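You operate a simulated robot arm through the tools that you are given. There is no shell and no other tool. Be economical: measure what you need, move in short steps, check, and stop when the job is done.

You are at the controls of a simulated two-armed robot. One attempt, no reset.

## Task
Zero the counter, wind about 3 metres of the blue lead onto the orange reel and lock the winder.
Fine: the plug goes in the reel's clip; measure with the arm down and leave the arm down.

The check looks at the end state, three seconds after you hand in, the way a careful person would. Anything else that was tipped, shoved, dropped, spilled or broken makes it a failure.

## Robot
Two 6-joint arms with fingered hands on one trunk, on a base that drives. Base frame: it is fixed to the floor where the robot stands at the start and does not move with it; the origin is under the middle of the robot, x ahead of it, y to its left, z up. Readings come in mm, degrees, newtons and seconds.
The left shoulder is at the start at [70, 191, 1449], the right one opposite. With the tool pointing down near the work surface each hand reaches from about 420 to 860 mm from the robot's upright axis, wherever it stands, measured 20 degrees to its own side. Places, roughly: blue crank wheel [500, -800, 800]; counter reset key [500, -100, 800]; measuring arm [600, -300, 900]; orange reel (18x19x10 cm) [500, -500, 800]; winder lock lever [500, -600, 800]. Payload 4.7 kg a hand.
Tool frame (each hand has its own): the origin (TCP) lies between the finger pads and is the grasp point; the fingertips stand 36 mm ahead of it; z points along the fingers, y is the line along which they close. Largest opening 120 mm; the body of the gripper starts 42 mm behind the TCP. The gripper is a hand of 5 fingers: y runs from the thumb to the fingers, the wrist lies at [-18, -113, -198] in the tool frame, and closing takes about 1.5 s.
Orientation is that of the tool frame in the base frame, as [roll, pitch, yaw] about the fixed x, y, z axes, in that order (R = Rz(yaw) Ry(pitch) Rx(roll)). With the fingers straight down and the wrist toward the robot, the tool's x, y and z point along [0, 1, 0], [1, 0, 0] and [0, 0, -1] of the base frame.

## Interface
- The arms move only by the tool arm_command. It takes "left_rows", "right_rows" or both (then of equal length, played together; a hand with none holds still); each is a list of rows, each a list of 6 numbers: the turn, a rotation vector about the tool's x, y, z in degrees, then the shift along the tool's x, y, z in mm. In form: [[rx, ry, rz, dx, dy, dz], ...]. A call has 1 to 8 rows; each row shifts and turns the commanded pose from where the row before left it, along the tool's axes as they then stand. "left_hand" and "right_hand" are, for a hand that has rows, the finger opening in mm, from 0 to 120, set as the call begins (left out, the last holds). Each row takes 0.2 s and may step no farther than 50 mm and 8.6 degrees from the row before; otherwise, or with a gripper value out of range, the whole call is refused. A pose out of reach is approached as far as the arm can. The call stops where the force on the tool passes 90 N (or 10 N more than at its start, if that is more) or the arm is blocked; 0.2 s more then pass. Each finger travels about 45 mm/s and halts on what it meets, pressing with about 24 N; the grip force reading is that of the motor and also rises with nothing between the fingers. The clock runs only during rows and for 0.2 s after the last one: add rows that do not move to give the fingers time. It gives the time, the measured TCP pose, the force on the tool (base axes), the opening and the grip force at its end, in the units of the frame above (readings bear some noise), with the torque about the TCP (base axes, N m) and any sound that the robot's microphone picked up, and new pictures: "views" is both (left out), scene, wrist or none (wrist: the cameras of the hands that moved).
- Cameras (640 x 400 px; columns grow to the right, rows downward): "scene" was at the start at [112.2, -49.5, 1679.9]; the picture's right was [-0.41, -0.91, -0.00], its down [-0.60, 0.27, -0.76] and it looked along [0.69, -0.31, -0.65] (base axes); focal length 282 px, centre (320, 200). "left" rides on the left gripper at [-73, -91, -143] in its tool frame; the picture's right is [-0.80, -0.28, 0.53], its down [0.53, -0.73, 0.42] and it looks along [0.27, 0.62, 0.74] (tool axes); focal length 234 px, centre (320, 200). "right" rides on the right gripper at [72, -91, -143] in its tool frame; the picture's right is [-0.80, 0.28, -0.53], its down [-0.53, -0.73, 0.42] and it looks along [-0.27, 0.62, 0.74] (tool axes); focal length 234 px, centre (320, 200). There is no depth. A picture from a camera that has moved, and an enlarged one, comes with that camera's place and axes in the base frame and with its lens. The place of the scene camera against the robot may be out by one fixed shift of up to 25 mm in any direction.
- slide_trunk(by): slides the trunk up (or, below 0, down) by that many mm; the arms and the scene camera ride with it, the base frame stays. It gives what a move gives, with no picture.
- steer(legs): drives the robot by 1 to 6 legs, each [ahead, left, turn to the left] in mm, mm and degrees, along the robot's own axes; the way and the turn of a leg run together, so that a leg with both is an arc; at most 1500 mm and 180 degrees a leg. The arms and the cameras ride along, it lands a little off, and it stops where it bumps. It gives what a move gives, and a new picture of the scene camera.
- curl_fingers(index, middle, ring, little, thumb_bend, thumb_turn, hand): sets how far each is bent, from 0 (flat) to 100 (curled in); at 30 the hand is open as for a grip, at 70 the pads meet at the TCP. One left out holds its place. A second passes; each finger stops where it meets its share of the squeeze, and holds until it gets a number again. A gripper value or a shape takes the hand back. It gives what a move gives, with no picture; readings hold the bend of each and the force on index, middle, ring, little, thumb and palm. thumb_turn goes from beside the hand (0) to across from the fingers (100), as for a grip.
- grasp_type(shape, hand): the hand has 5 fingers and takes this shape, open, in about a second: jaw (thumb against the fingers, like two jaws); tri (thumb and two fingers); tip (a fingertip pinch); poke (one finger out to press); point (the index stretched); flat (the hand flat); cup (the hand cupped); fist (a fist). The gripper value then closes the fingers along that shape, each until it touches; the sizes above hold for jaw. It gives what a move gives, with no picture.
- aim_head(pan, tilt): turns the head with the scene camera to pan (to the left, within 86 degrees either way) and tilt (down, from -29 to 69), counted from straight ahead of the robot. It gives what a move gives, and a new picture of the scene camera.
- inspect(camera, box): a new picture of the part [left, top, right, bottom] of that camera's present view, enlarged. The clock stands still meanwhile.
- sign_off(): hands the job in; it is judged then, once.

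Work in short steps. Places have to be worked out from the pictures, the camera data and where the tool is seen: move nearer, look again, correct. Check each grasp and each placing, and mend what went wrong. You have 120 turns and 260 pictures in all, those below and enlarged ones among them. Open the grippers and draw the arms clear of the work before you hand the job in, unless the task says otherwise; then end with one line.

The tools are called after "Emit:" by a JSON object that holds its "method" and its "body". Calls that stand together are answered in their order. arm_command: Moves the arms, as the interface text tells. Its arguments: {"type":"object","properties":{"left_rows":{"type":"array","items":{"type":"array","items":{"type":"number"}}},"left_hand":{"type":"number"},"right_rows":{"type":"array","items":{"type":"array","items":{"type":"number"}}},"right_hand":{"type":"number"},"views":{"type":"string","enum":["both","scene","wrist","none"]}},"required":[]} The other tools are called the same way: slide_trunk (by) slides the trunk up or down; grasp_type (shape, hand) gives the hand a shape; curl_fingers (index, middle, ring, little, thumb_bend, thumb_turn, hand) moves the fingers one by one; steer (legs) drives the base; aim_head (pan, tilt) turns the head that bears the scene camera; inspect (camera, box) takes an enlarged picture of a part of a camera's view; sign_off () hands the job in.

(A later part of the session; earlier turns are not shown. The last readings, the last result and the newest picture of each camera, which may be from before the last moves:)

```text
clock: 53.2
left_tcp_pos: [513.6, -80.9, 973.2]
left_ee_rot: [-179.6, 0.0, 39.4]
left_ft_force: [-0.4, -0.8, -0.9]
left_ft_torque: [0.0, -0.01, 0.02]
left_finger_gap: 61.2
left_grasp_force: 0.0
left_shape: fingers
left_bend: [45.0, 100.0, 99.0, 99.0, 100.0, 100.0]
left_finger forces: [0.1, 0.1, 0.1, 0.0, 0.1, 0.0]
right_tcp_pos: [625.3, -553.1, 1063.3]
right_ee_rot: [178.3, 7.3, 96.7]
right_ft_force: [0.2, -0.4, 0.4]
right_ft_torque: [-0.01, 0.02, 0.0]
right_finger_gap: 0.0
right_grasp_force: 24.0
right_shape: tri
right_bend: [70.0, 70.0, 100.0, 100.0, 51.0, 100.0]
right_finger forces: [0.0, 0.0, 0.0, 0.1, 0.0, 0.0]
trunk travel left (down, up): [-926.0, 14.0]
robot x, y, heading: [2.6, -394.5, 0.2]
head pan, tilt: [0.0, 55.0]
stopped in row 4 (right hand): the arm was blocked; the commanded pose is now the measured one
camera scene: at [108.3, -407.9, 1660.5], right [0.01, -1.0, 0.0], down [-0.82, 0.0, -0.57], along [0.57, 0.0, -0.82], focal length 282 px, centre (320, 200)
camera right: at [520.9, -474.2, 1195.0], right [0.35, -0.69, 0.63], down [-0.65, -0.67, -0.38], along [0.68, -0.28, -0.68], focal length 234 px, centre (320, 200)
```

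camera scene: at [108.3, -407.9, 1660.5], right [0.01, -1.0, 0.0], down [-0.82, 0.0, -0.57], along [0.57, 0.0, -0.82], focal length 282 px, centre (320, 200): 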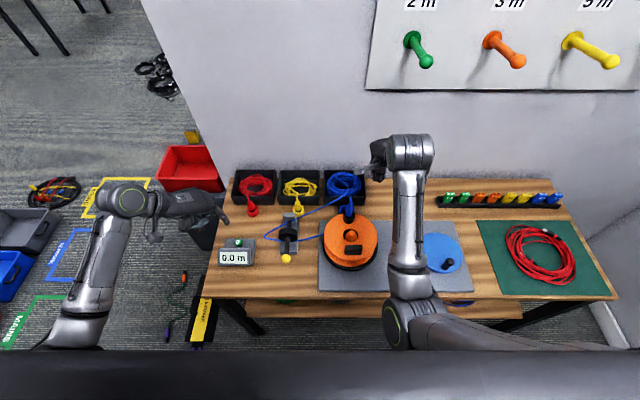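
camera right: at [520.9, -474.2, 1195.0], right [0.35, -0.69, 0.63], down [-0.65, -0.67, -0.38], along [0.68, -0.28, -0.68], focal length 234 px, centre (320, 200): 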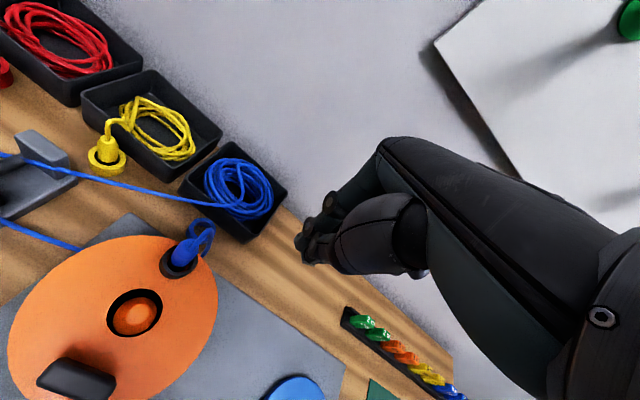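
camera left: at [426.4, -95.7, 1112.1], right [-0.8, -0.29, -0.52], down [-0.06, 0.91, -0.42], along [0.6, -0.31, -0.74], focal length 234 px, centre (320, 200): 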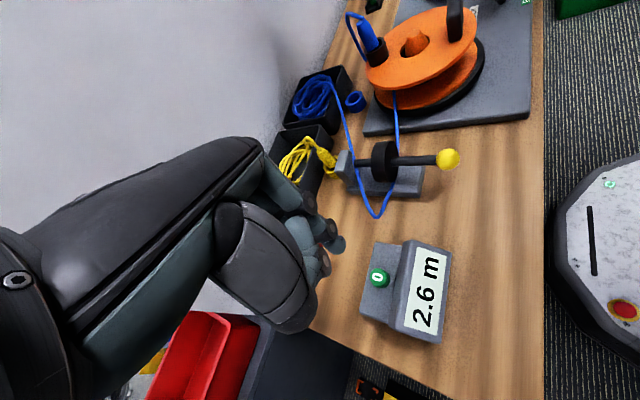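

The same inner-side wrist limit appeared; the right hand works well at yaw ≈130. I restore that and move toward the lever area.

Emit:
{"method": "arm_command", "body": {"right_rows": [[1.7, 7, 0, 0, 0, 0], [0, 0, -8.5, 0, 0, 0], [0, 0, -8.5, 0, 0, 0], [0, 0, -8.5, 0, 0, 0], [0, 0, -8.5, 0, 0, 0], [0, 0, 0, 1, -34, 12], [0, 0, 0, 1, -34, 12], [0, 0, 0, 0, 0, 0]], "views": "none"}}

Emit:
{"method": "arm_command", "body": {"right_rows": [[0, 0, 0, 1, -34, 10], [0, 0, 0, 1, -34, 10], [0, 0, 0, 0, 0, 0]], "views": "both"}}

```text
clock: 55.0
left_tcp_pos: [514.4, -80.6, 972.2]
left_ee_rot: [-179.7, 0.0, 39.4]
left_ft_force: [0.5, 0.5, 0.2]
left_ft_torque: [0.0, 0.01, 0.01]
left_finger_gap: 61.0
left_grasp_force: 0.0
left_shape: fingers
left_bend: [45.0, 100.0, 99.0, 99.0, 100.0, 100.0]
left_finger forces: [0.0, 0.1, 0.0, 0.1, 0.0, 0.0]
right_tcp_pos: [573.4, -593.1, 1039.8]
right_ee_rot: [-179.8, -0.1, 131.0]
right_ft_force: [1.0, 0.0, -0.2]
right_ft_torque: [-0.01, 0.0, 0.01]
right_finger_gap: 0.0
right_grasp_force: 24.0
right_shape: tri
right_bend: [70.0, 70.0, 100.0, 100.0, 51.0, 100.0]
right_finger forces: [0.1, 0.0, 0.0, 0.0, 0.0, 0.0]
trunk travel left (down, up): [-926.0, 14.0]
robot x, y, heading: [0.3, -393.0, 0.3]
head pan, tilt: [0.0, 55.0]
```

```text
clock: 55.8
left_tcp_pos: [514.6, -79.7, 972.6]
left_ee_rot: [-179.8, 0.0, 39.5]
left_ft_force: [-0.5, 0.2, 0.6]
left_ft_torque: [0.0, 0.01, 0.04]
left_finger_gap: 61.0
left_grasp_force: 0.1
left_shape: fingers
left_bend: [45.0, 100.0, 99.0, 99.0, 100.0, 100.0]
left_finger forces: [0.0, 0.1, 0.0, 0.0, 0.0, 0.0]
right_tcp_pos: [520.8, -636.5, 1018.1]
right_ee_rot: [-179.8, 0.0, 131.0]
right_ft_force: [0.9, -0.4, -0.7]
right_ft_torque: [0.0, 0.02, 0.02]
right_finger_gap: 0.0
right_grasp_force: 24.0
right_shape: tri
right_bend: [70.0, 70.0, 100.0, 100.0, 51.0, 100.0]
right_finger forces: [0.0, 0.0, 0.1, 0.1, 0.0, 0.0]
trunk travel left (down, up): [-926.0, 14.0]
robot x, y, heading: [-1.0, -395.7, 0.4]
head pan, tilt: [0.0, 55.0]
camera scene: at [109.4, -406.5, 1660.4], right [0.01, -1.0, 0.0], down [-0.82, -0.01, -0.57], along [0.57, 0.0, -0.82], focal length 282 px, centre (320, 200)
camera right: at [404.7, -640.8, 1164.2], right [0.74, -0.42, 0.52], down [-0.21, -0.88, -0.42], along [0.64, 0.2, -0.74], focal length 234 px, centre (320, 200)
```

scene: 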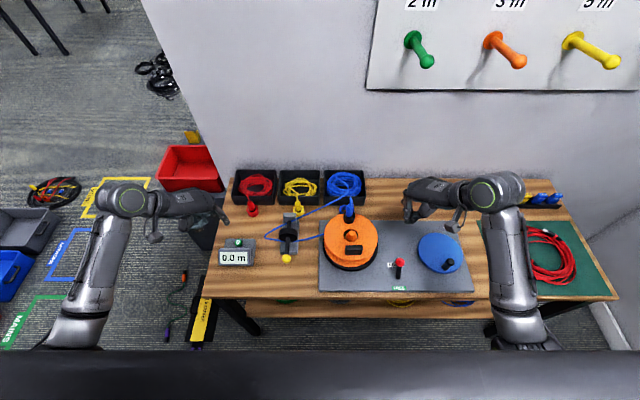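
right: 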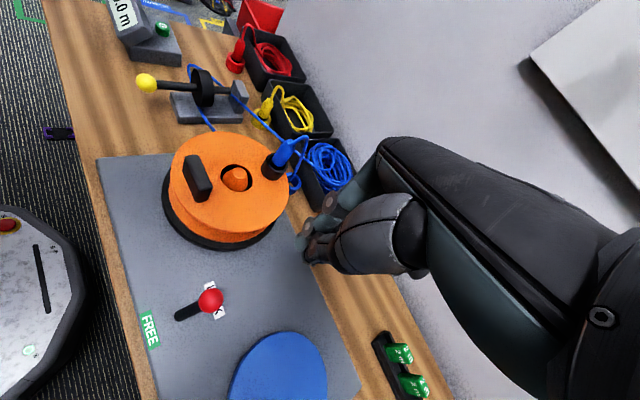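

Lever knob at (460,-634,850), pivot near (432,-636,800), leaning to LOCK. I lower the closed fingertips behind it (x≈500).

Emit:
{"method": "arm_command", "body": {"right_rows": [[0, 0, 0, 5, -5, 40], [0, 0, 0, 5, -5, 40], [0, 0, 0, 5, -4, 40], [0, 0, 0, 0, 0, 16], [0, 0, 0, 0, 0, 0]], "views": "wrist"}}

Emit:
{"method": "inspect", "body": {"camera": "scene", "box": [370, 200, 470, 300]}}

```text
clock: 57.0
left_tcp_pos: [514.2, -79.5, 973.2]
left_ee_rot: [-179.7, 0.0, 39.4]
left_ft_force: [-0.1, -0.9, -0.6]
left_ft_torque: [0.02, -0.02, 0.02]
left_finger_gap: 61.0
left_grasp_force: 0.0
left_shape: fingers
left_bend: [45.0, 100.0, 99.0, 99.0, 100.0, 100.0]
left_finger forces: [0.0, 0.0, 0.1, 0.0, 0.1, 0.0]
right_tcp_pos: [500.0, -634.9, 885.2]
right_ee_rot: [-179.8, 0.0, 130.8]
right_ft_force: [0.4, 0.0, 0.5]
right_ft_torque: [-0.03, 0.03, -0.01]
right_finger_gap: 0.1
right_grasp_force: 24.0
right_shape: tri
right_bend: [70.0, 70.0, 100.0, 100.0, 51.0, 100.0]
right_finger forces: [0.0, 0.1, 0.1, 0.0, 0.0, 0.0]
trunk travel left (down, up): [-926.0, 14.0]
robot x, y, heading: [1.9, -393.2, 0.2]
head pan, tilt: [0.0, 55.0]
camera right: at [383.3, -638.4, 1028.6], right [0.74, -0.42, 0.52], down [-0.21, -0.88, -0.42], along [0.64, 0.2, -0.74], focal length 234 px, centre (320, 200)
```

right: 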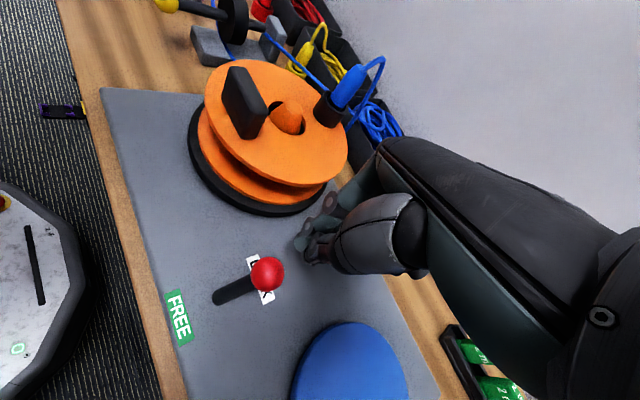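

```text
4.00 times, centred on (420, 250) of scene
camera zoom: at [108.3, -407.7, 1660.5], right [0.01, -1.0, 0.0], down [-0.82, 0.0, -0.57], along [0.57, 0.0, -0.82], focal length 1128 px, centre (-80, 0)
```

zoom: 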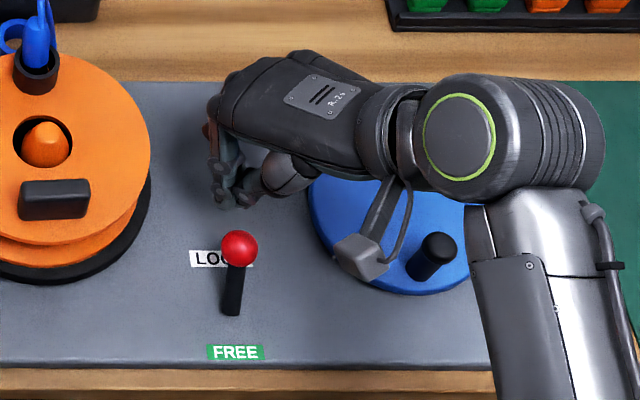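

Fingers are right behind the knob in line with it. I lower 12 mm and pull toward the robot.

Emit:
{"method": "arm_command", "body": {"right_rows": [[0, 0, 0, 0, 0, 12], [0, 0, 0, 8.5, -9.8, 0], [0, 0, 0, 8.5, -9.8, 0], [0, 0, 0, 8.5, -9.8, 0], [0, 0, 0, 8.5, -9.8, 0], [0, 0, 0, 6.5, -7.5, 0], [0, 0, 0, 0, 0, 0]], "views": "wrist"}}

Emit:
{"method": "inspect", "body": {"camera": "scene", "box": [370, 200, 470, 300]}}

```text
clock: 58.6
left_tcp_pos: [513.5, -79.3, 973.5]
left_ee_rot: [-179.7, 0.0, 39.4]
left_ft_force: [0.0, 0.3, 1.0]
left_ft_torque: [-0.03, -0.02, -0.02]
left_finger_gap: 60.7
left_grasp_force: 0.1
left_shape: fingers
left_bend: [45.0, 100.0, 99.0, 99.0, 100.0, 100.0]
left_finger forces: [0.1, 0.0, 0.0, 0.0, 0.0, 0.0]
right_tcp_pos: [437.9, -634.7, 871.4]
right_ee_rot: [-179.9, -0.2, 131.0]
right_ft_force: [-0.1, 0.6, 0.2]
right_ft_torque: [0.03, -0.01, -0.01]
right_finger_gap: 0.1
right_grasp_force: 24.1
right_shape: tri
right_bend: [70.0, 70.0, 100.0, 100.0, 51.0, 100.0]
right_finger forces: [0.0, 0.0, 0.0, 0.0, 0.1, 0.0]
trunk travel left (down, up): [-926.0, 14.0]
robot x, y, heading: [0.7, -391.4, 0.2]
head pan, tilt: [0.0, 55.0]
camera right: at [321.4, -638.9, 1016.5], right [0.74, -0.42, 0.52], down [-0.21, -0.88, -0.42], along [0.64, 0.2, -0.74], focal length 234 px, centre (320, 200)
```

right: 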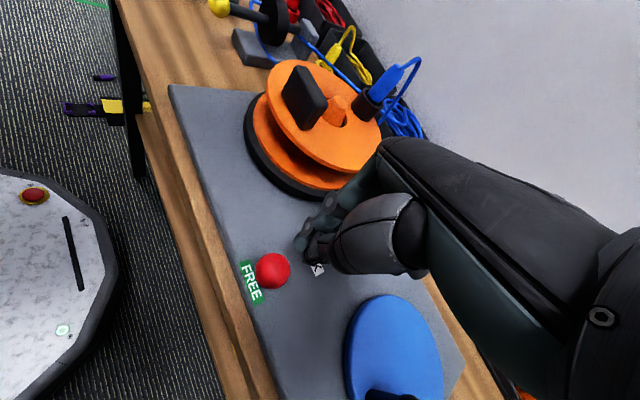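

```text
4.00 times, centred on (420, 250) of scene
camera zoom: at [108.5, -407.9, 1660.5], right [0.01, -1.0, 0.0], down [-0.82, 0.0, -0.57], along [0.57, 0.0, -0.82], focal length 1128 px, centre (-80, 0)
```

zoom: 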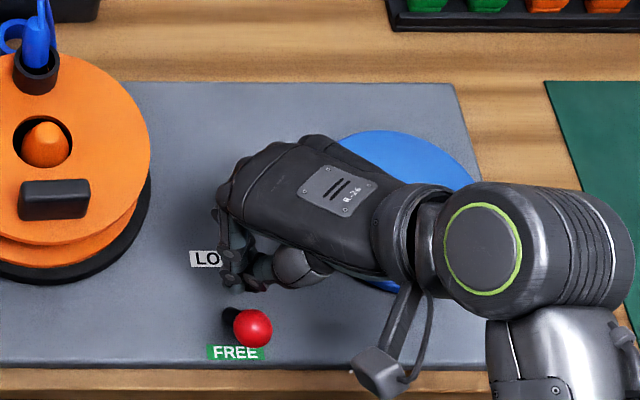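

The lever flipped to FREE. Now I lift and move above the crank handle (≈471,-786,840), opening the tri grip.

Emit:
{"method": "arm_command", "body": {"right_rows": [[0, 0, 0, 0, 0, -40], [0, 0, 0, 0, 0, -40], [0, 0, 0, 0, 0, -30], [0, 0, 0, -34, -18.5, 0], [0, 0, 0, -34, -18.5, 0], [0, 0, 0, -34, -18.5, 0], [0, 0, 0, -34, -18.5, 0], [0, 0, 0, 0, 0, 0]], "right_hand": 80, "views": "both"}}

Emit:
{"method": "inspect", "body": {"camera": "scene", "box": [370, 200, 490, 300]}}

```text
clock: 60.4
left_tcp_pos: [514.0, -79.8, 973.0]
left_ee_rot: [-179.7, -0.1, 39.4]
left_ft_force: [-0.3, -0.8, -0.6]
left_ft_torque: [-0.04, -0.02, 0.02]
left_finger_gap: 60.9
left_grasp_force: 0.1
left_shape: fingers
left_bend: [45.0, 100.0, 99.0, 99.0, 100.0, 100.0]
left_finger forces: [0.0, 0.1, 0.0, 0.1, 0.1, 0.1]
right_tcp_pos: [471.5, -788.1, 983.2]
right_ee_rot: [-180.0, 0.1, 131.0]
right_ft_force: [0.2, 0.7, 0.2]
right_ft_torque: [-0.03, -0.02, 0.03]
right_finger_gap: 80.2
right_grasp_force: 0.1
right_shape: tri
right_bend: [73.0, 39.0, 99.0, 99.0, 62.0, 100.0]
right_finger forces: [0.0, 0.1, 0.0, 0.0, 0.0, 0.1]
trunk travel left (down, up): [-926.0, 14.0]
robot x, y, heading: [4.4, -394.9, 0.5]
head pan, tilt: [0.0, 55.0]
camera scene: at [108.1, -407.0, 1660.6], right [0.01, -1.0, 0.0], down [-0.82, -0.01, -0.57], along [0.57, 0.0, -0.82], focal length 282 px, centre (320, 200)
camera right: at [355.4, -790.3, 1127.3], right [0.74, -0.42, 0.52], down [-0.21, -0.88, -0.42], along [0.64, 0.2, -0.74], focal length 234 px, centre (320, 200)
```

scene: 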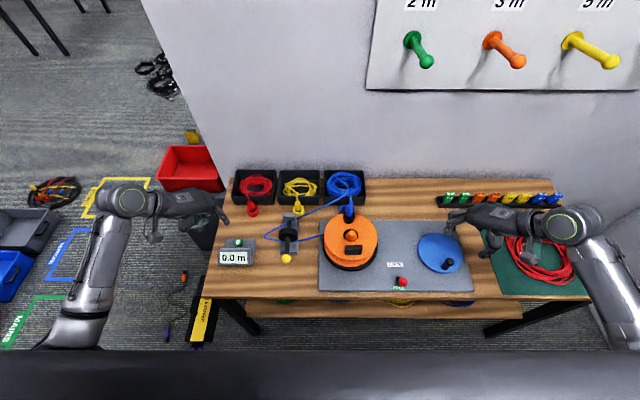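
right: 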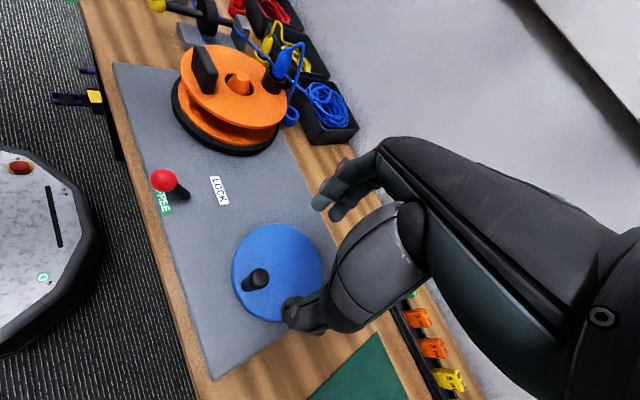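

```text
4.00 times, centred on (430, 250) of scene
camera zoom: at [108.1, -407.0, 1660.6], right [0.01, -1.0, 0.0], down [-0.82, -0.01, -0.57], along [0.57, 0.0, -0.82], focal length 1128 px, centre (-120, 0)
```

zoom: 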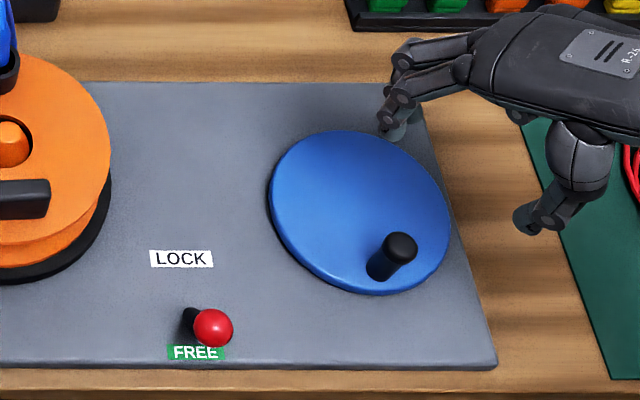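

Handle refined to (452,-783), z 812–876; wheel centre ≈(504,-785), radius ≈52. I descend over the handle with the open tri grip.

Emit:
{"method": "arm_command", "body": {"right_rows": [[0, 0, 0, 8.3, -5.7, 10], [0, 0, 0, 8.3, -5.7, 20], [0, 0, 0, 0, 0, 30], [0, 0, 0, 0, 0, 30], [0, 0, 0, 0, 0, 0]], "views": "wrist"}}

Emit:
{"method": "inspect", "body": {"camera": "scene", "box": [400, 210, 480, 290]}}

Emit:
{"method": "inspect", "body": {"camera": "right", "box": [220, 160, 400, 340]}}

```text
clock: 61.6
left_tcp_pos: [513.4, -80.9, 973.4]
left_ee_rot: [-179.6, 0.0, 39.4]
left_ft_force: [-0.4, -0.3, -0.5]
left_ft_torque: [-0.01, 0.02, 0.0]
left_finger_gap: 60.9
left_grasp_force: 0.1
left_shape: fingers
left_bend: [45.0, 100.0, 99.0, 99.0, 100.0, 100.0]
left_finger forces: [0.1, 0.0, 0.1, 0.1, 0.1, 0.0]
right_tcp_pos: [451.1, -781.6, 891.6]
right_ee_rot: [-179.8, -0.1, 130.9]
right_ft_force: [-0.1, 0.2, -0.4]
right_ft_torque: [0.03, 0.01, 0.0]
right_finger_gap: 79.8
right_grasp_force: 0.0
right_shape: tri
right_bend: [73.0, 39.0, 99.0, 99.0, 62.0, 100.0]
right_finger forces: [0.1, 0.1, 0.1, 0.0, 0.0, 0.1]
trunk travel left (down, up): [-926.0, 14.0]
robot x, y, heading: [1.0, -395.7, 0.3]
head pan, tilt: [0.0, 55.0]
camera right: at [335.0, -785.2, 1036.0], right [0.74, -0.42, 0.52], down [-0.21, -0.88, -0.42], along [0.64, 0.2, -0.74], focal length 234 px, centre (320, 200)
```

right: 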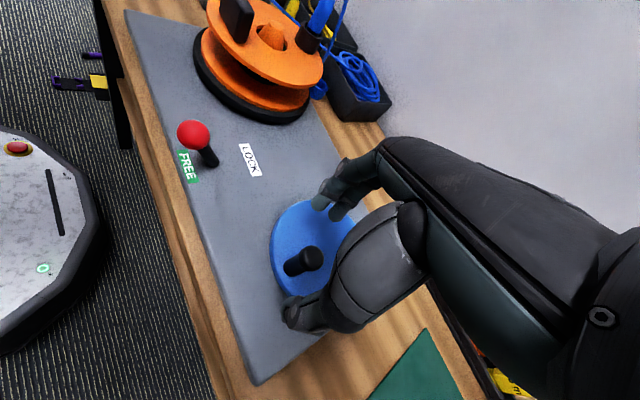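

```text
5.00 times, centred on (440, 250) of scene
camera zoom: at [107.8, -407.7, 1660.6], right [0.01, -1.0, 0.0], down [-0.82, 0.0, -0.57], along [0.57, 0.0, -0.82], focal length 1410 px, centre (-280, -50)
```

zoom: 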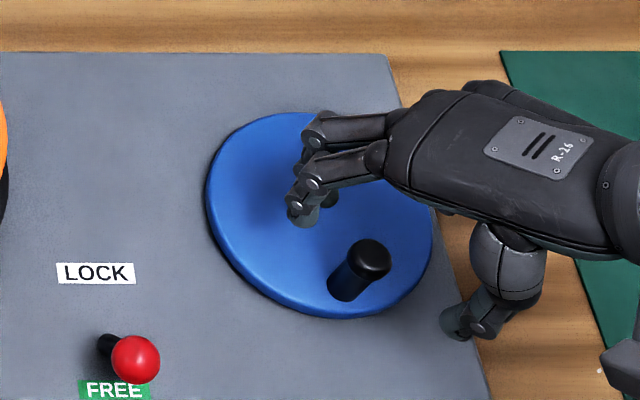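

```text
2.22 times, centred on (310, 250) of right
camera zoom: at [335.0, -785.2, 1036.0], right [0.74, -0.42, 0.52], down [-0.21, -0.88, -0.42], along [0.64, 0.2, -0.74], focal length 520 px, centre (342, 89)
```

zoom: 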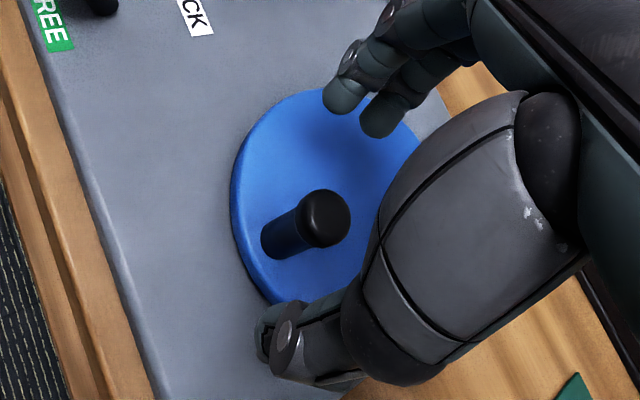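

Handle re-estimated at (455,-785), top z≈858. I shift slightly, descend to TCP z≈863 and close on it.

Emit:
{"method": "arm_command", "body": {"right_rows": [[0, 0, 0, -5.5, 0.5, 10], [0, 0, 0, 0, 0, 18], [0, 0, 0, 0, 0, 0]], "views": "none"}}

Emit:
{"method": "arm_command", "body": {"right_rows": [[0, 0, 0, 0, 0, 0], [0, 0, 0, 0, 0, 0], [0, 0, 0, 0, 0, 0], [0, 0, 0, 0, 0, 0], [0, 0, 0, 0, 0, 0], [0, 0, 0, 0, 0, 0], [0, 0, 0, 0, 0, 0]], "right_hand": 15, "views": "wrist"}}

Emit:
{"method": "inspect", "body": {"camera": "scene", "box": [400, 210, 480, 290]}}

```text
clock: 62.4
left_tcp_pos: [513.5, -81.0, 974.2]
left_ee_rot: [-179.7, 0.0, 39.4]
left_ft_force: [0.7, -0.5, -0.4]
left_ft_torque: [0.0, -0.01, 0.01]
left_finger_gap: 61.0
left_grasp_force: 0.0
left_shape: fingers
left_bend: [45.0, 100.0, 99.0, 99.0, 100.0, 100.0]
left_finger forces: [0.0, 0.0, 0.1, 0.0, 0.0, 0.1]
right_tcp_pos: [454.6, -786.5, 863.4]
right_ee_rot: [-179.9, 0.0, 130.9]
right_ft_force: [0.2, -0.3, -0.5]
right_ft_torque: [-0.04, -0.03, -0.03]
right_finger_gap: 80.2
right_grasp_force: 0.1
right_shape: tri
right_bend: [73.0, 39.0, 99.0, 99.0, 62.0, 100.0]
right_finger forces: [0.1, 0.0, 0.0, 0.1, 0.0, 0.1]
trunk travel left (down, up): [-926.0, 14.0]
robot x, y, heading: [-1.3, -393.3, 0.3]
head pan, tilt: [0.0, 55.0]
```

```text
clock: 64.0
left_tcp_pos: [515.1, -80.4, 973.0]
left_ee_rot: [-179.7, 0.1, 39.4]
left_ft_force: [0.4, -0.5, -0.3]
left_ft_torque: [0.0, -0.01, -0.01]
left_finger_gap: 61.1
left_grasp_force: 0.0
left_shape: fingers
left_bend: [45.0, 100.0, 99.0, 99.0, 100.0, 100.0]
left_finger forces: [0.0, 0.1, 0.1, 0.1, 0.0, 0.1]
right_tcp_pos: [455.9, -783.6, 863.8]
right_ee_rot: [-179.7, 0.1, 130.9]
right_ft_force: [7.1, 1.1, 2.5]
right_ft_torque: [0.06, -0.2, 0.01]
right_finger_gap: 15.9
right_grasp_force: 0.0
right_shape: tri
right_bend: [72.0, 60.0, 99.0, 99.0, 73.0, 100.0]
right_finger forces: [0.0, 5.2, 0.0, 0.0, 0.1, 0.1]
trunk travel left (down, up): [-926.0, 14.0]
robot x, y, heading: [5.1, -392.4, 0.6]
head pan, tilt: [0.0, 55.0]
camera right: at [339.6, -789.3, 1008.8], right [0.74, -0.42, 0.52], down [-0.21, -0.88, -0.42], along [0.64, 0.2, -0.74], focal length 234 px, centre (320, 200)
```

right: 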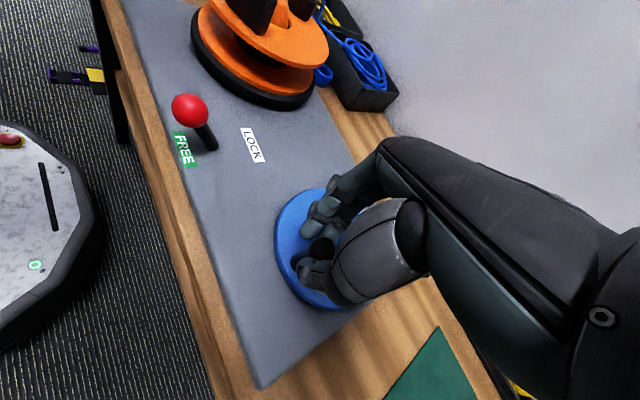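

```text
5.00 times, centred on (440, 250) of scene
camera zoom: at [108.9, -407.7, 1660.5], right [0.01, -1.0, 0.0], down [-0.82, 0.0, -0.57], along [0.57, 0.0, -0.82], focal length 1410 px, centre (-280, -50)
```

zoom: 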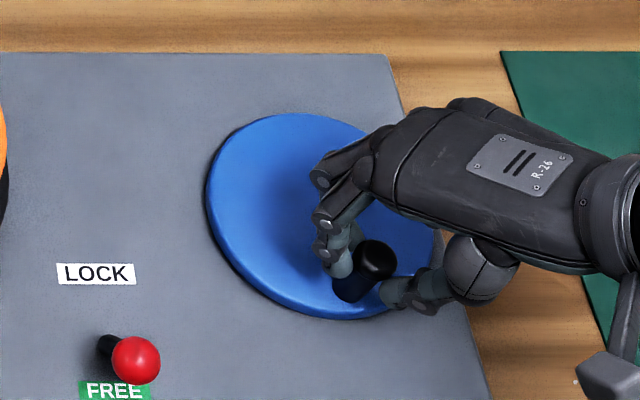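

The fingers cage the handle loosely; I tighten the grip.

Emit:
{"method": "arm_command", "body": {"right_rows": [[0, 0, 0, 0, 0, 0], [0, 0, 0, 0, 0, 0], [0, 0, 0, 0, 0, 0], [0, 0, 0, 0, 0, 0]], "right_hand": 2, "views": "none"}}

Emit:
{"method": "inspect", "body": {"camera": "right", "box": [250, 180, 400, 310]}}

```text
clock: 65.0
left_tcp_pos: [513.5, -80.3, 973.7]
left_ee_rot: [-179.6, -0.2, 39.4]
left_ft_force: [-0.3, -0.2, 0.0]
left_ft_torque: [0.01, -0.05, -0.03]
left_finger_gap: 61.0
left_grasp_force: 0.1
left_shape: fingers
left_bend: [45.0, 100.0, 99.0, 99.0, 100.0, 100.0]
left_finger forces: [0.1, 0.0, 0.0, 0.0, 0.1, 0.0]
right_tcp_pos: [452.9, -786.1, 863.1]
right_ee_rot: [-179.7, -0.1, 130.9]
right_ft_force: [-4.1, -0.6, -4.3]
right_ft_torque: [-0.01, 0.16, 0.02]
right_finger_gap: 11.0
right_grasp_force: 24.2
right_shape: tri
right_bend: [71.0, 57.0, 100.0, 100.0, 74.0, 100.0]
right_finger forces: [7.3, 13.3, 0.1, 0.1, 17.5, 0.1]
trunk travel left (down, up): [-926.0, 14.0]
robot x, y, heading: [2.2, -394.5, 0.4]
head pan, tilt: [0.0, 55.0]
```

```text
3.08 times, centred on (325, 245) of right
camera zoom: at [337.8, -789.9, 1008.4], right [0.74, -0.42, 0.52], down [-0.21, -0.88, -0.42], along [0.64, 0.2, -0.74], focal length 720 px, centre (305, 62)
```

zoom: 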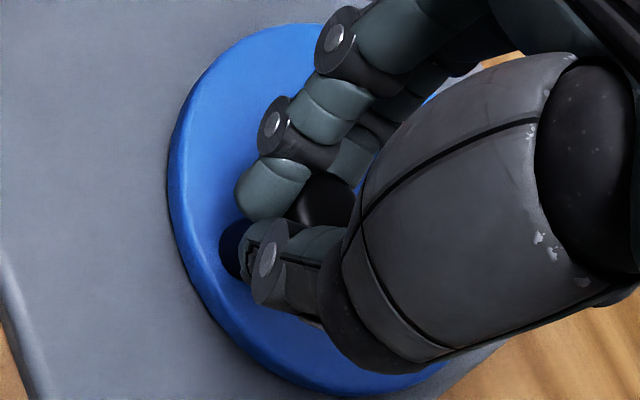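

Good grip on the handle. I try a clockwise quarter turn (viewed from above) and read forces and the counter.

Emit:
{"method": "arm_command", "body": {"right_rows": [[0, 0, 0, 14.5, 21.5, 0], [0, 0, 0, 1.8, 25.8, 0], [0, 0, 0, -11.3, 23.3, 0], [0, 0, 0, 0, 0, 0]], "views": "scene"}}

Emit:
{"method": "inspect", "body": {"camera": "scene", "box": [210, 180, 370, 280]}}

Emit:
{"method": "inspect", "body": {"camera": "right", "box": [220, 160, 400, 340]}}

```text
clock: 66.0
left_tcp_pos: [513.3, -82.2, 973.1]
left_ee_rot: [-179.7, -0.1, 39.4]
left_ft_force: [0.3, 0.3, 0.4]
left_ft_torque: [0.0, 0.0, 0.0]
left_finger_gap: 61.1
left_grasp_force: 0.1
left_shape: fingers
left_bend: [45.0, 100.0, 99.0, 99.0, 100.0, 100.0]
left_finger forces: [0.0, 0.0, 0.0, 0.1, 0.0, 0.1]
right_tcp_pos: [505.3, -736.9, 863.4]
right_ee_rot: [-179.9, 0.0, 130.9]
right_ft_force: [-0.3, -1.0, 0.0]
right_ft_torque: [0.01, -0.04, 0.0]
right_finger_gap: 8.4
right_grasp_force: 23.7
right_shape: tri
right_bend: [71.0, 74.0, 100.0, 100.0, 75.0, 100.0]
right_finger forces: [0.0, 0.1, 0.0, 0.1, 0.0, 0.0]
trunk travel left (down, up): [-926.0, 14.0]
robot x, y, heading: [-1.3, -388.3, 0.3]
head pan, tilt: [0.0, 55.0]
camera scene: at [107.1, -408.1, 1660.6], right [0.01, -1.0, 0.0], down [-0.82, 0.0, -0.57], along [0.57, 0.0, -0.82], focal length 282 px, centre (320, 200)
```

scene: 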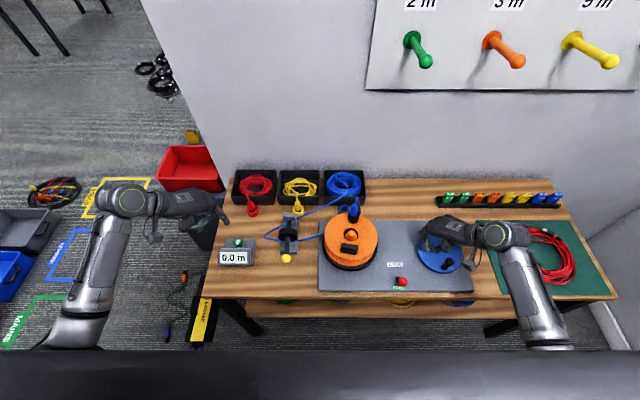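

```text
4.00 times, centred on (290, 230) of scene
camera zoom: at [107.1, -408.1, 1660.6], right [0.01, -1.0, 0.0], down [-0.82, 0.0, -0.57], along [0.57, 0.0, -0.82], focal length 1128 px, centre (440, 80)
```

zoom: 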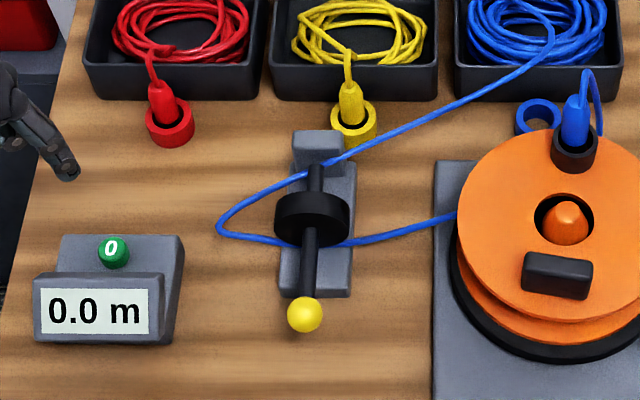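

```text
2.22 times, centred on (310, 250) of right
camera zoom: at [389.2, -739.4, 1008.4], right [0.74, -0.42, 0.52], down [-0.21, -0.88, -0.42], along [0.64, 0.2, -0.74], focal length 520 px, centre (342, 89)
```

zoom: 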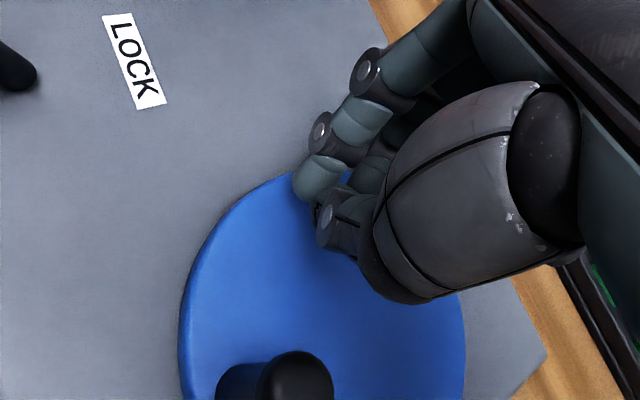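

The handle slipped out sideways (wheel moved only ~11°), since nothing flanked it on one side. I'll build a four-sided cage: index and ring either side, middle and thumb front/back. First lift, open and go back above the handle (≈458,-776).

Emit:
{"method": "arm_command", "body": {"right_rows": [[0, 0, 0, 0, 0, -40], [0, 0, 0, 0, 0, -30], [0, 0, 0, 1, -30, 0], [0, 0, 0, 1, -31, 0], [0, 0, 0, 0, 0, 0]], "views": "none"}}

Emit:
{"method": "curl_fingers", "body": {"hand": "right", "index": 35, "middle": 35, "ring": 35, "little": 100, "thumb_bend": 45, "thumb_turn": 100}}

Emit:
{"method": "inspect", "body": {"camera": "right", "box": [200, 140, 440, 380]}}

Emit:
{"method": "inspect", "body": {"camera": "scene", "box": [400, 210, 480, 290]}}

```text
clock: 67.2
left_tcp_pos: [516.2, -79.4, 972.4]
left_ee_rot: [-179.7, 0.0, 39.4]
left_ft_force: [-0.6, 0.1, -0.6]
left_ft_torque: [-0.03, 0.04, 0.02]
left_finger_gap: 60.9
left_grasp_force: 0.1
left_shape: fingers
left_bend: [45.0, 100.0, 99.0, 99.0, 100.0, 100.0]
left_finger forces: [0.1, 0.0, 0.0, 0.1, 0.0, 0.0]
right_tcp_pos: [457.7, -773.4, 934.1]
right_ee_rot: [-179.8, 0.0, 131.0]
right_ft_force: [0.5, 0.5, -0.4]
right_ft_torque: [-0.01, 0.01, -0.05]
right_finger_gap: 8.6
right_grasp_force: 23.4
right_shape: tri
right_bend: [71.0, 74.0, 100.0, 100.0, 75.0, 100.0]
right_finger forces: [0.0, 0.0, 0.0, 0.1, 0.0, 0.0]
trunk travel left (down, up): [-926.0, 14.0]
robot x, y, heading: [0.5, -394.3, 0.4]
head pan, tilt: [0.0, 55.0]
```

```text
clock: 68.2
left_tcp_pos: [514.2, -79.7, 972.8]
left_ee_rot: [-179.6, 0.0, 39.4]
left_ft_force: [0.2, 0.6, 0.6]
left_ft_torque: [-0.01, -0.02, -0.04]
left_finger_gap: 61.0
left_grasp_force: 0.1
left_shape: fingers
left_bend: [45.0, 100.0, 99.0, 99.0, 100.0, 100.0]
left_finger forces: [0.0, 0.1, 0.1, 0.0, 0.0, 0.1]
right_tcp_pos: [457.8, -774.5, 933.8]
right_ee_rot: [-179.9, -0.2, 130.9]
right_ft_force: [0.1, -0.2, -0.8]
right_ft_torque: [-0.01, -0.03, 0.0]
right_finger_gap: 92.4
right_grasp_force: 0.1
right_shape: fingers
right_bend: [35.0, 35.0, 35.0, 100.0, 45.0, 99.0]
right_finger forces: [0.0, 0.1, 0.0, 0.0, 0.0, 0.0]
trunk travel left (down, up): [-926.0, 14.0]
robot x, y, heading: [3.9, -392.4, 0.5]
head pan, tilt: [0.0, 55.0]
```

```text
1.67 times, centred on (320, 260) of right
camera zoom: at [341.4, -778.4, 1078.0], right [0.74, -0.42, 0.52], down [-0.21, -0.88, -0.42], along [0.64, 0.2, -0.74], focal length 390 px, centre (320, 100)
```

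zoom: 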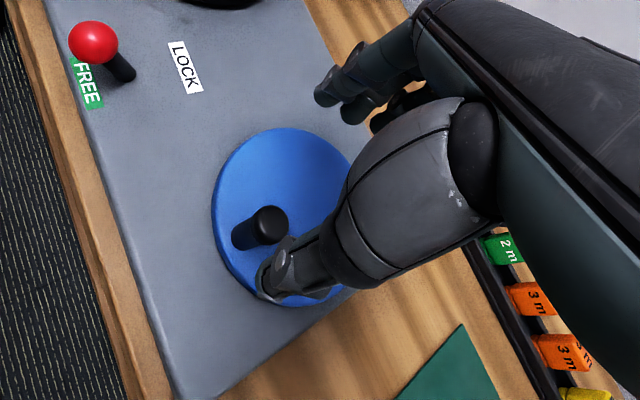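

```text
5.00 times, centred on (440, 250) of scene
camera zoom: at [108.0, -408.1, 1660.6], right [0.01, -1.0, 0.0], down [-0.82, 0.0, -0.57], along [0.57, 0.0, -0.82], focal length 1410 px, centre (-280, -50)
```

zoom: 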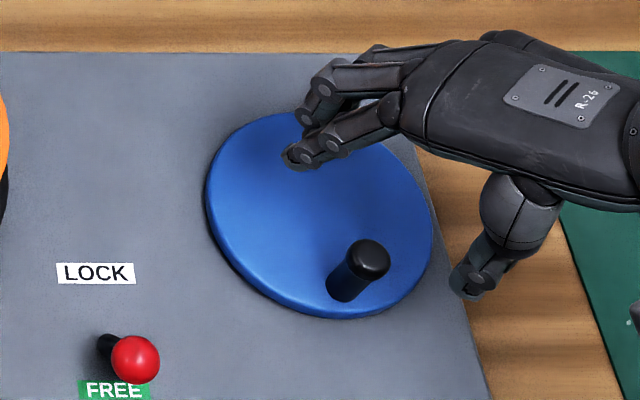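

The handle is actually still at ≈(455,-784). I shift over it, descend to z≈860, then curl index and ring to flank it.

Emit:
{"method": "arm_command", "body": {"right_rows": [[0, 0, 0, -5.4, -8.3, 14], [0, 0, 0, 0, 0, 30], [0, 0, 0, 0, 0, 30], [0, 0, 0, 0, 0, 0]], "views": "none"}}

Emit:
{"method": "curl_fingers", "body": {"hand": "right", "index": 68, "ring": 68}}

Emit:
{"method": "inspect", "body": {"camera": "right", "box": [240, 160, 400, 320]}}

Emit:
{"method": "inspect", "body": {"camera": "scene", "box": [410, 220, 480, 290]}}

```text
clock: 69.2
left_tcp_pos: [513.5, -79.7, 973.9]
left_ee_rot: [-179.7, 0.0, 39.3]
left_ft_force: [0.9, -0.2, 0.1]
left_ft_torque: [0.02, 0.02, 0.0]
left_finger_gap: 61.3
left_grasp_force: 0.0
left_shape: fingers
left_bend: [45.0, 100.0, 99.0, 99.0, 100.0, 100.0]
left_finger forces: [0.0, 0.0, 0.0, 0.1, 0.0, 0.0]
right_tcp_pos: [453.4, -782.7, 859.4]
right_ee_rot: [-179.9, 0.1, 130.9]
right_ft_force: [0.5, 0.3, 0.3]
right_ft_torque: [-0.02, 0.01, -0.01]
right_finger_gap: 92.2
right_grasp_force: 0.1
right_shape: fingers
right_bend: [35.0, 35.0, 35.0, 100.0, 45.0, 99.0]
right_finger forces: [0.1, 0.0, 0.0, 0.0, 0.1, 0.0]
trunk travel left (down, up): [-926.0, 14.0]
robot x, y, heading: [2.9, -394.5, 0.5]
head pan, tilt: [0.0, 55.0]
```

```text
clock: 70.2
left_tcp_pos: [513.9, -80.4, 973.6]
left_ee_rot: [-179.7, 0.0, 39.4]
left_ft_force: [-0.1, 0.1, 0.1]
left_ft_torque: [-0.04, -0.02, 0.02]
left_finger_gap: 61.2
left_grasp_force: 0.1
left_shape: fingers
left_bend: [45.0, 100.0, 99.0, 99.0, 100.0, 100.0]
left_finger forces: [0.0, 0.0, 0.0, 0.0, 0.0, 0.0]
right_tcp_pos: [454.5, -784.5, 859.0]
right_ee_rot: [-179.8, -0.1, 131.0]
right_ft_force: [0.4, 0.6, 0.0]
right_ft_torque: [0.01, 0.02, -0.03]
right_finger_gap: 45.5
right_grasp_force: 0.8
right_shape: fingers
right_bend: [67.0, 35.0, 68.0, 100.0, 45.0, 99.0]
right_finger forces: [1.0, 0.0, 0.0, 0.0, 0.0, 0.0]
trunk travel left (down, up): [-926.0, 14.0]
robot x, y, heading: [2.2, -396.5, 0.4]
head pan, tilt: [0.0, 55.0]
```

```text
2.50 times, centred on (320, 240) of right
camera zoom: at [338.5, -787.3, 1003.9], right [0.74, -0.42, 0.52], down [-0.21, -0.88, -0.42], along [0.64, 0.2, -0.74], focal length 585 px, centre (320, 100)
```

zoom: 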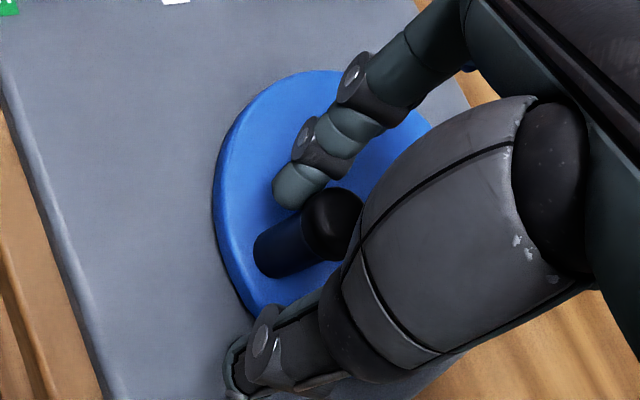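

```text
5.71 times, centred on (445, 255) of scene
camera zoom: at [108.3, -407.9, 1660.5], right [0.01, -1.0, 0.0], down [-0.82, 0.0, -0.57], along [0.57, 0.0, -0.82], focal length 1611 px, centre (-394, -114)
```

zoom: 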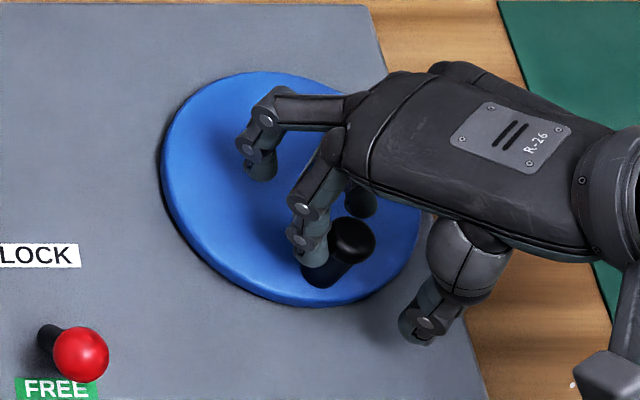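

Index and ring flank the handle. I shift 4 mm away from the index, then curl index/ring fully past, and bring middle and thumb in to finish the cage.

Emit:
{"method": "arm_command", "body": {"right_rows": [[0, 0, 0, 4, 0, 3], [0, 0, 0, 0, 0, 0]], "views": "none"}}

Emit:
{"method": "curl_fingers", "body": {"hand": "right", "index": 76, "ring": 76, "middle": 58, "thumb_bend": 68}}

Emit:
{"method": "inspect", "body": {"camera": "right", "box": [240, 160, 400, 320]}}

Emit:
{"method": "inspect", "body": {"camera": "scene", "box": [410, 220, 480, 290]}}

```text
clock: 70.8
left_tcp_pos: [513.5, -80.4, 974.5]
left_ee_rot: [-179.7, 0.1, 39.4]
left_ft_force: [0.3, 0.7, -1.0]
left_ft_torque: [0.01, -0.01, 0.0]
left_finger_gap: 61.1
left_grasp_force: 0.2
left_shape: fingers
left_bend: [45.0, 100.0, 99.0, 99.0, 100.0, 100.0]
left_finger forces: [0.0, 0.0, 0.0, 0.0, 0.0, 0.1]
right_tcp_pos: [451.8, -780.5, 856.2]
right_ee_rot: [-179.8, 0.0, 130.9]
right_ft_force: [0.4, 0.8, 0.1]
right_ft_torque: [0.02, -0.03, 0.02]
right_finger_gap: 43.7
right_grasp_force: 0.1
right_shape: fingers
right_bend: [68.0, 35.0, 68.0, 100.0, 45.0, 99.0]
right_finger forces: [0.0, 0.0, 0.1, 0.0, 0.0, 0.0]
trunk travel left (down, up): [-926.0, 14.0]
robot x, y, heading: [1.1, -393.5, 0.4]
head pan, tilt: [0.0, 55.0]
```

```text
clock: 71.8
left_tcp_pos: [515.0, -80.8, 974.2]
left_ee_rot: [-179.8, -0.1, 39.4]
left_ft_force: [0.2, -0.2, 0.2]
left_ft_torque: [0.01, 0.01, -0.01]
left_finger_gap: 61.1
left_grasp_force: 0.0
left_shape: fingers
left_bend: [45.0, 100.0, 99.0, 99.0, 100.0, 100.0]
left_finger forces: [0.0, 0.1, 0.0, 0.1, 0.0, 0.1]
right_tcp_pos: [452.2, -782.0, 857.2]
right_ee_rot: [180.0, 0.0, 130.9]
right_ft_force: [0.2, -0.1, -0.1]
right_ft_torque: [0.01, 0.01, 0.0]
right_finger_gap: 1.9
right_grasp_force: 0.0
right_shape: fingers
right_bend: [76.0, 57.0, 76.0, 100.0, 65.0, 100.0]
right_finger forces: [0.0, 0.1, 0.1, 0.0, 0.0, 0.0]
trunk travel left (down, up): [-926.0, 14.0]
robot x, y, heading: [-0.2, -395.7, 0.0]
head pan, tilt: [0.0, 55.0]
```

```text
2.50 times, centred on (320, 240) of right
camera zoom: at [335.9, -784.5, 1000.9], right [0.74, -0.42, 0.52], down [-0.21, -0.88, -0.42], along [0.64, 0.2, -0.74], focal length 585 px, centre (320, 100)
```

zoom: 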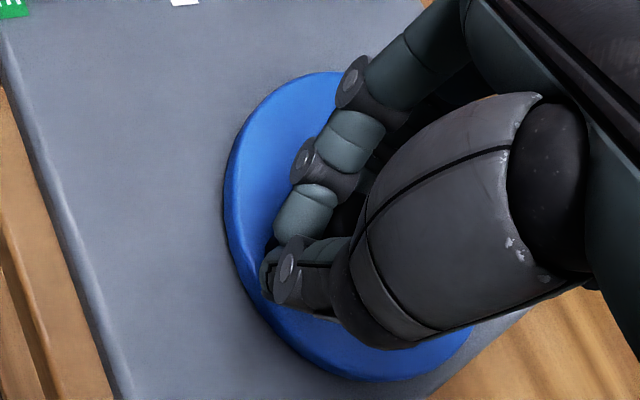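

```text
5.71 times, centred on (445, 255) of scene
camera zoom: at [108.1, -407.9, 1660.5], right [0.01, -1.0, 0.0], down [-0.82, 0.0, -0.57], along [0.57, 0.0, -0.82], focal length 1611 px, centre (-394, -114)
```

zoom: 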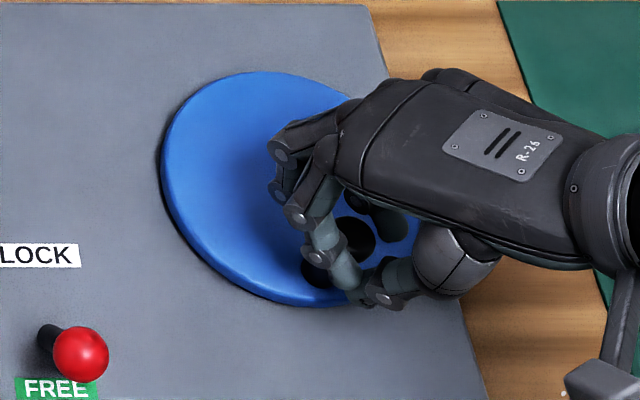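

A proper cage around the handle. I turn clockwise a quarter turn in 22.5° steps and check.

Emit:
{"method": "arm_command", "body": {"right_rows": [[0, 0, 0, 11.9, 15.4, 0], [0, 0, 0, 5.2, 18.8, 0], [0, 0, 0, -2.5, 19.4, 0], [0, 0, 0, -9.7, 16.9, 0], [0, 0, 0, 0, 0, 0]], "views": "none"}}

Emit:
{"method": "inspect", "body": {"camera": "scene", "box": [210, 160, 490, 300]}}

Emit:
{"method": "inspect", "body": {"camera": "right", "box": [240, 160, 400, 320]}}

```text
clock: 73.0
left_tcp_pos: [512.9, -80.8, 974.3]
left_ee_rot: [-179.8, -0.1, 39.4]
left_ft_force: [-0.3, 0.1, -0.3]
left_ft_torque: [-0.01, -0.04, -0.03]
left_finger_gap: 61.1
left_grasp_force: 0.2
left_shape: fingers
left_bend: [45.0, 100.0, 99.0, 99.0, 100.0, 100.0]
left_finger forces: [0.0, 0.1, 0.1, 0.0, 0.0, 0.0]
right_tcp_pos: [501.1, -730.1, 855.5]
right_ee_rot: [-179.9, -0.1, 131.0]
right_ft_force: [-0.1, 0.4, 0.1]
right_ft_torque: [0.02, 0.0, 0.0]
right_finger_gap: 1.7
right_grasp_force: 0.0
right_shape: fingers
right_bend: [76.0, 57.0, 76.0, 100.0, 65.0, 100.0]
right_finger forces: [0.0, 0.0, 0.1, 0.0, 0.0, 0.0]
trunk travel left (down, up): [-926.0, 14.0]
robot x, y, heading: [4.2, -395.9, 0.2]
head pan, tilt: [0.0, 55.0]
```

```text
2.29 times, centred on (350, 230) of scene
camera zoom: at [107.3, -409.6, 1660.6], right [0.01, -1.0, 0.0], down [-0.82, 0.0, -0.57], along [0.57, 0.0, -0.82], focal length 644 px, centre (251, 131)
```

zoom: 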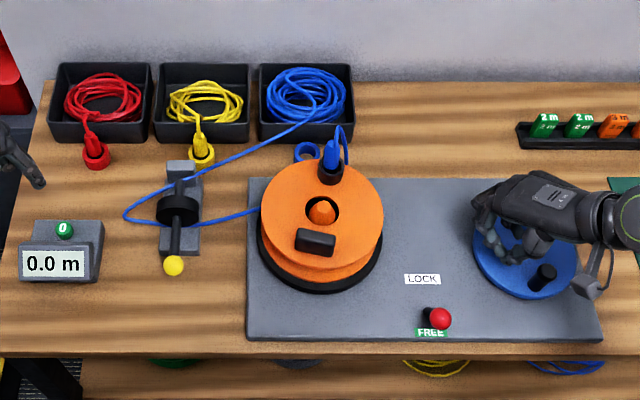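

```text
2.50 times, centred on (320, 240) of right
camera zoom: at [385.3, -735.1, 1000.8], right [0.74, -0.42, 0.52], down [-0.21, -0.88, -0.42], along [0.64, 0.21, -0.74], focal length 585 px, centre (320, 100)
```

zoom: 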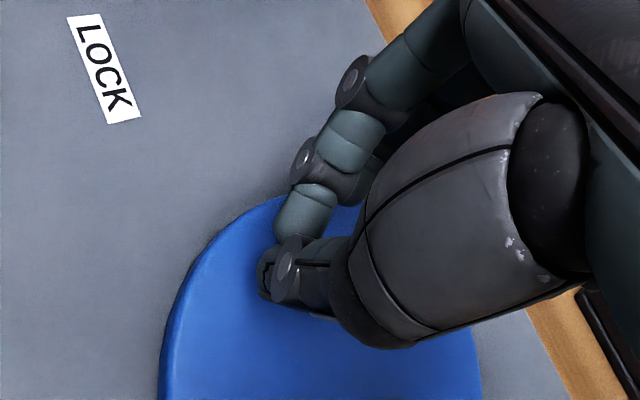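

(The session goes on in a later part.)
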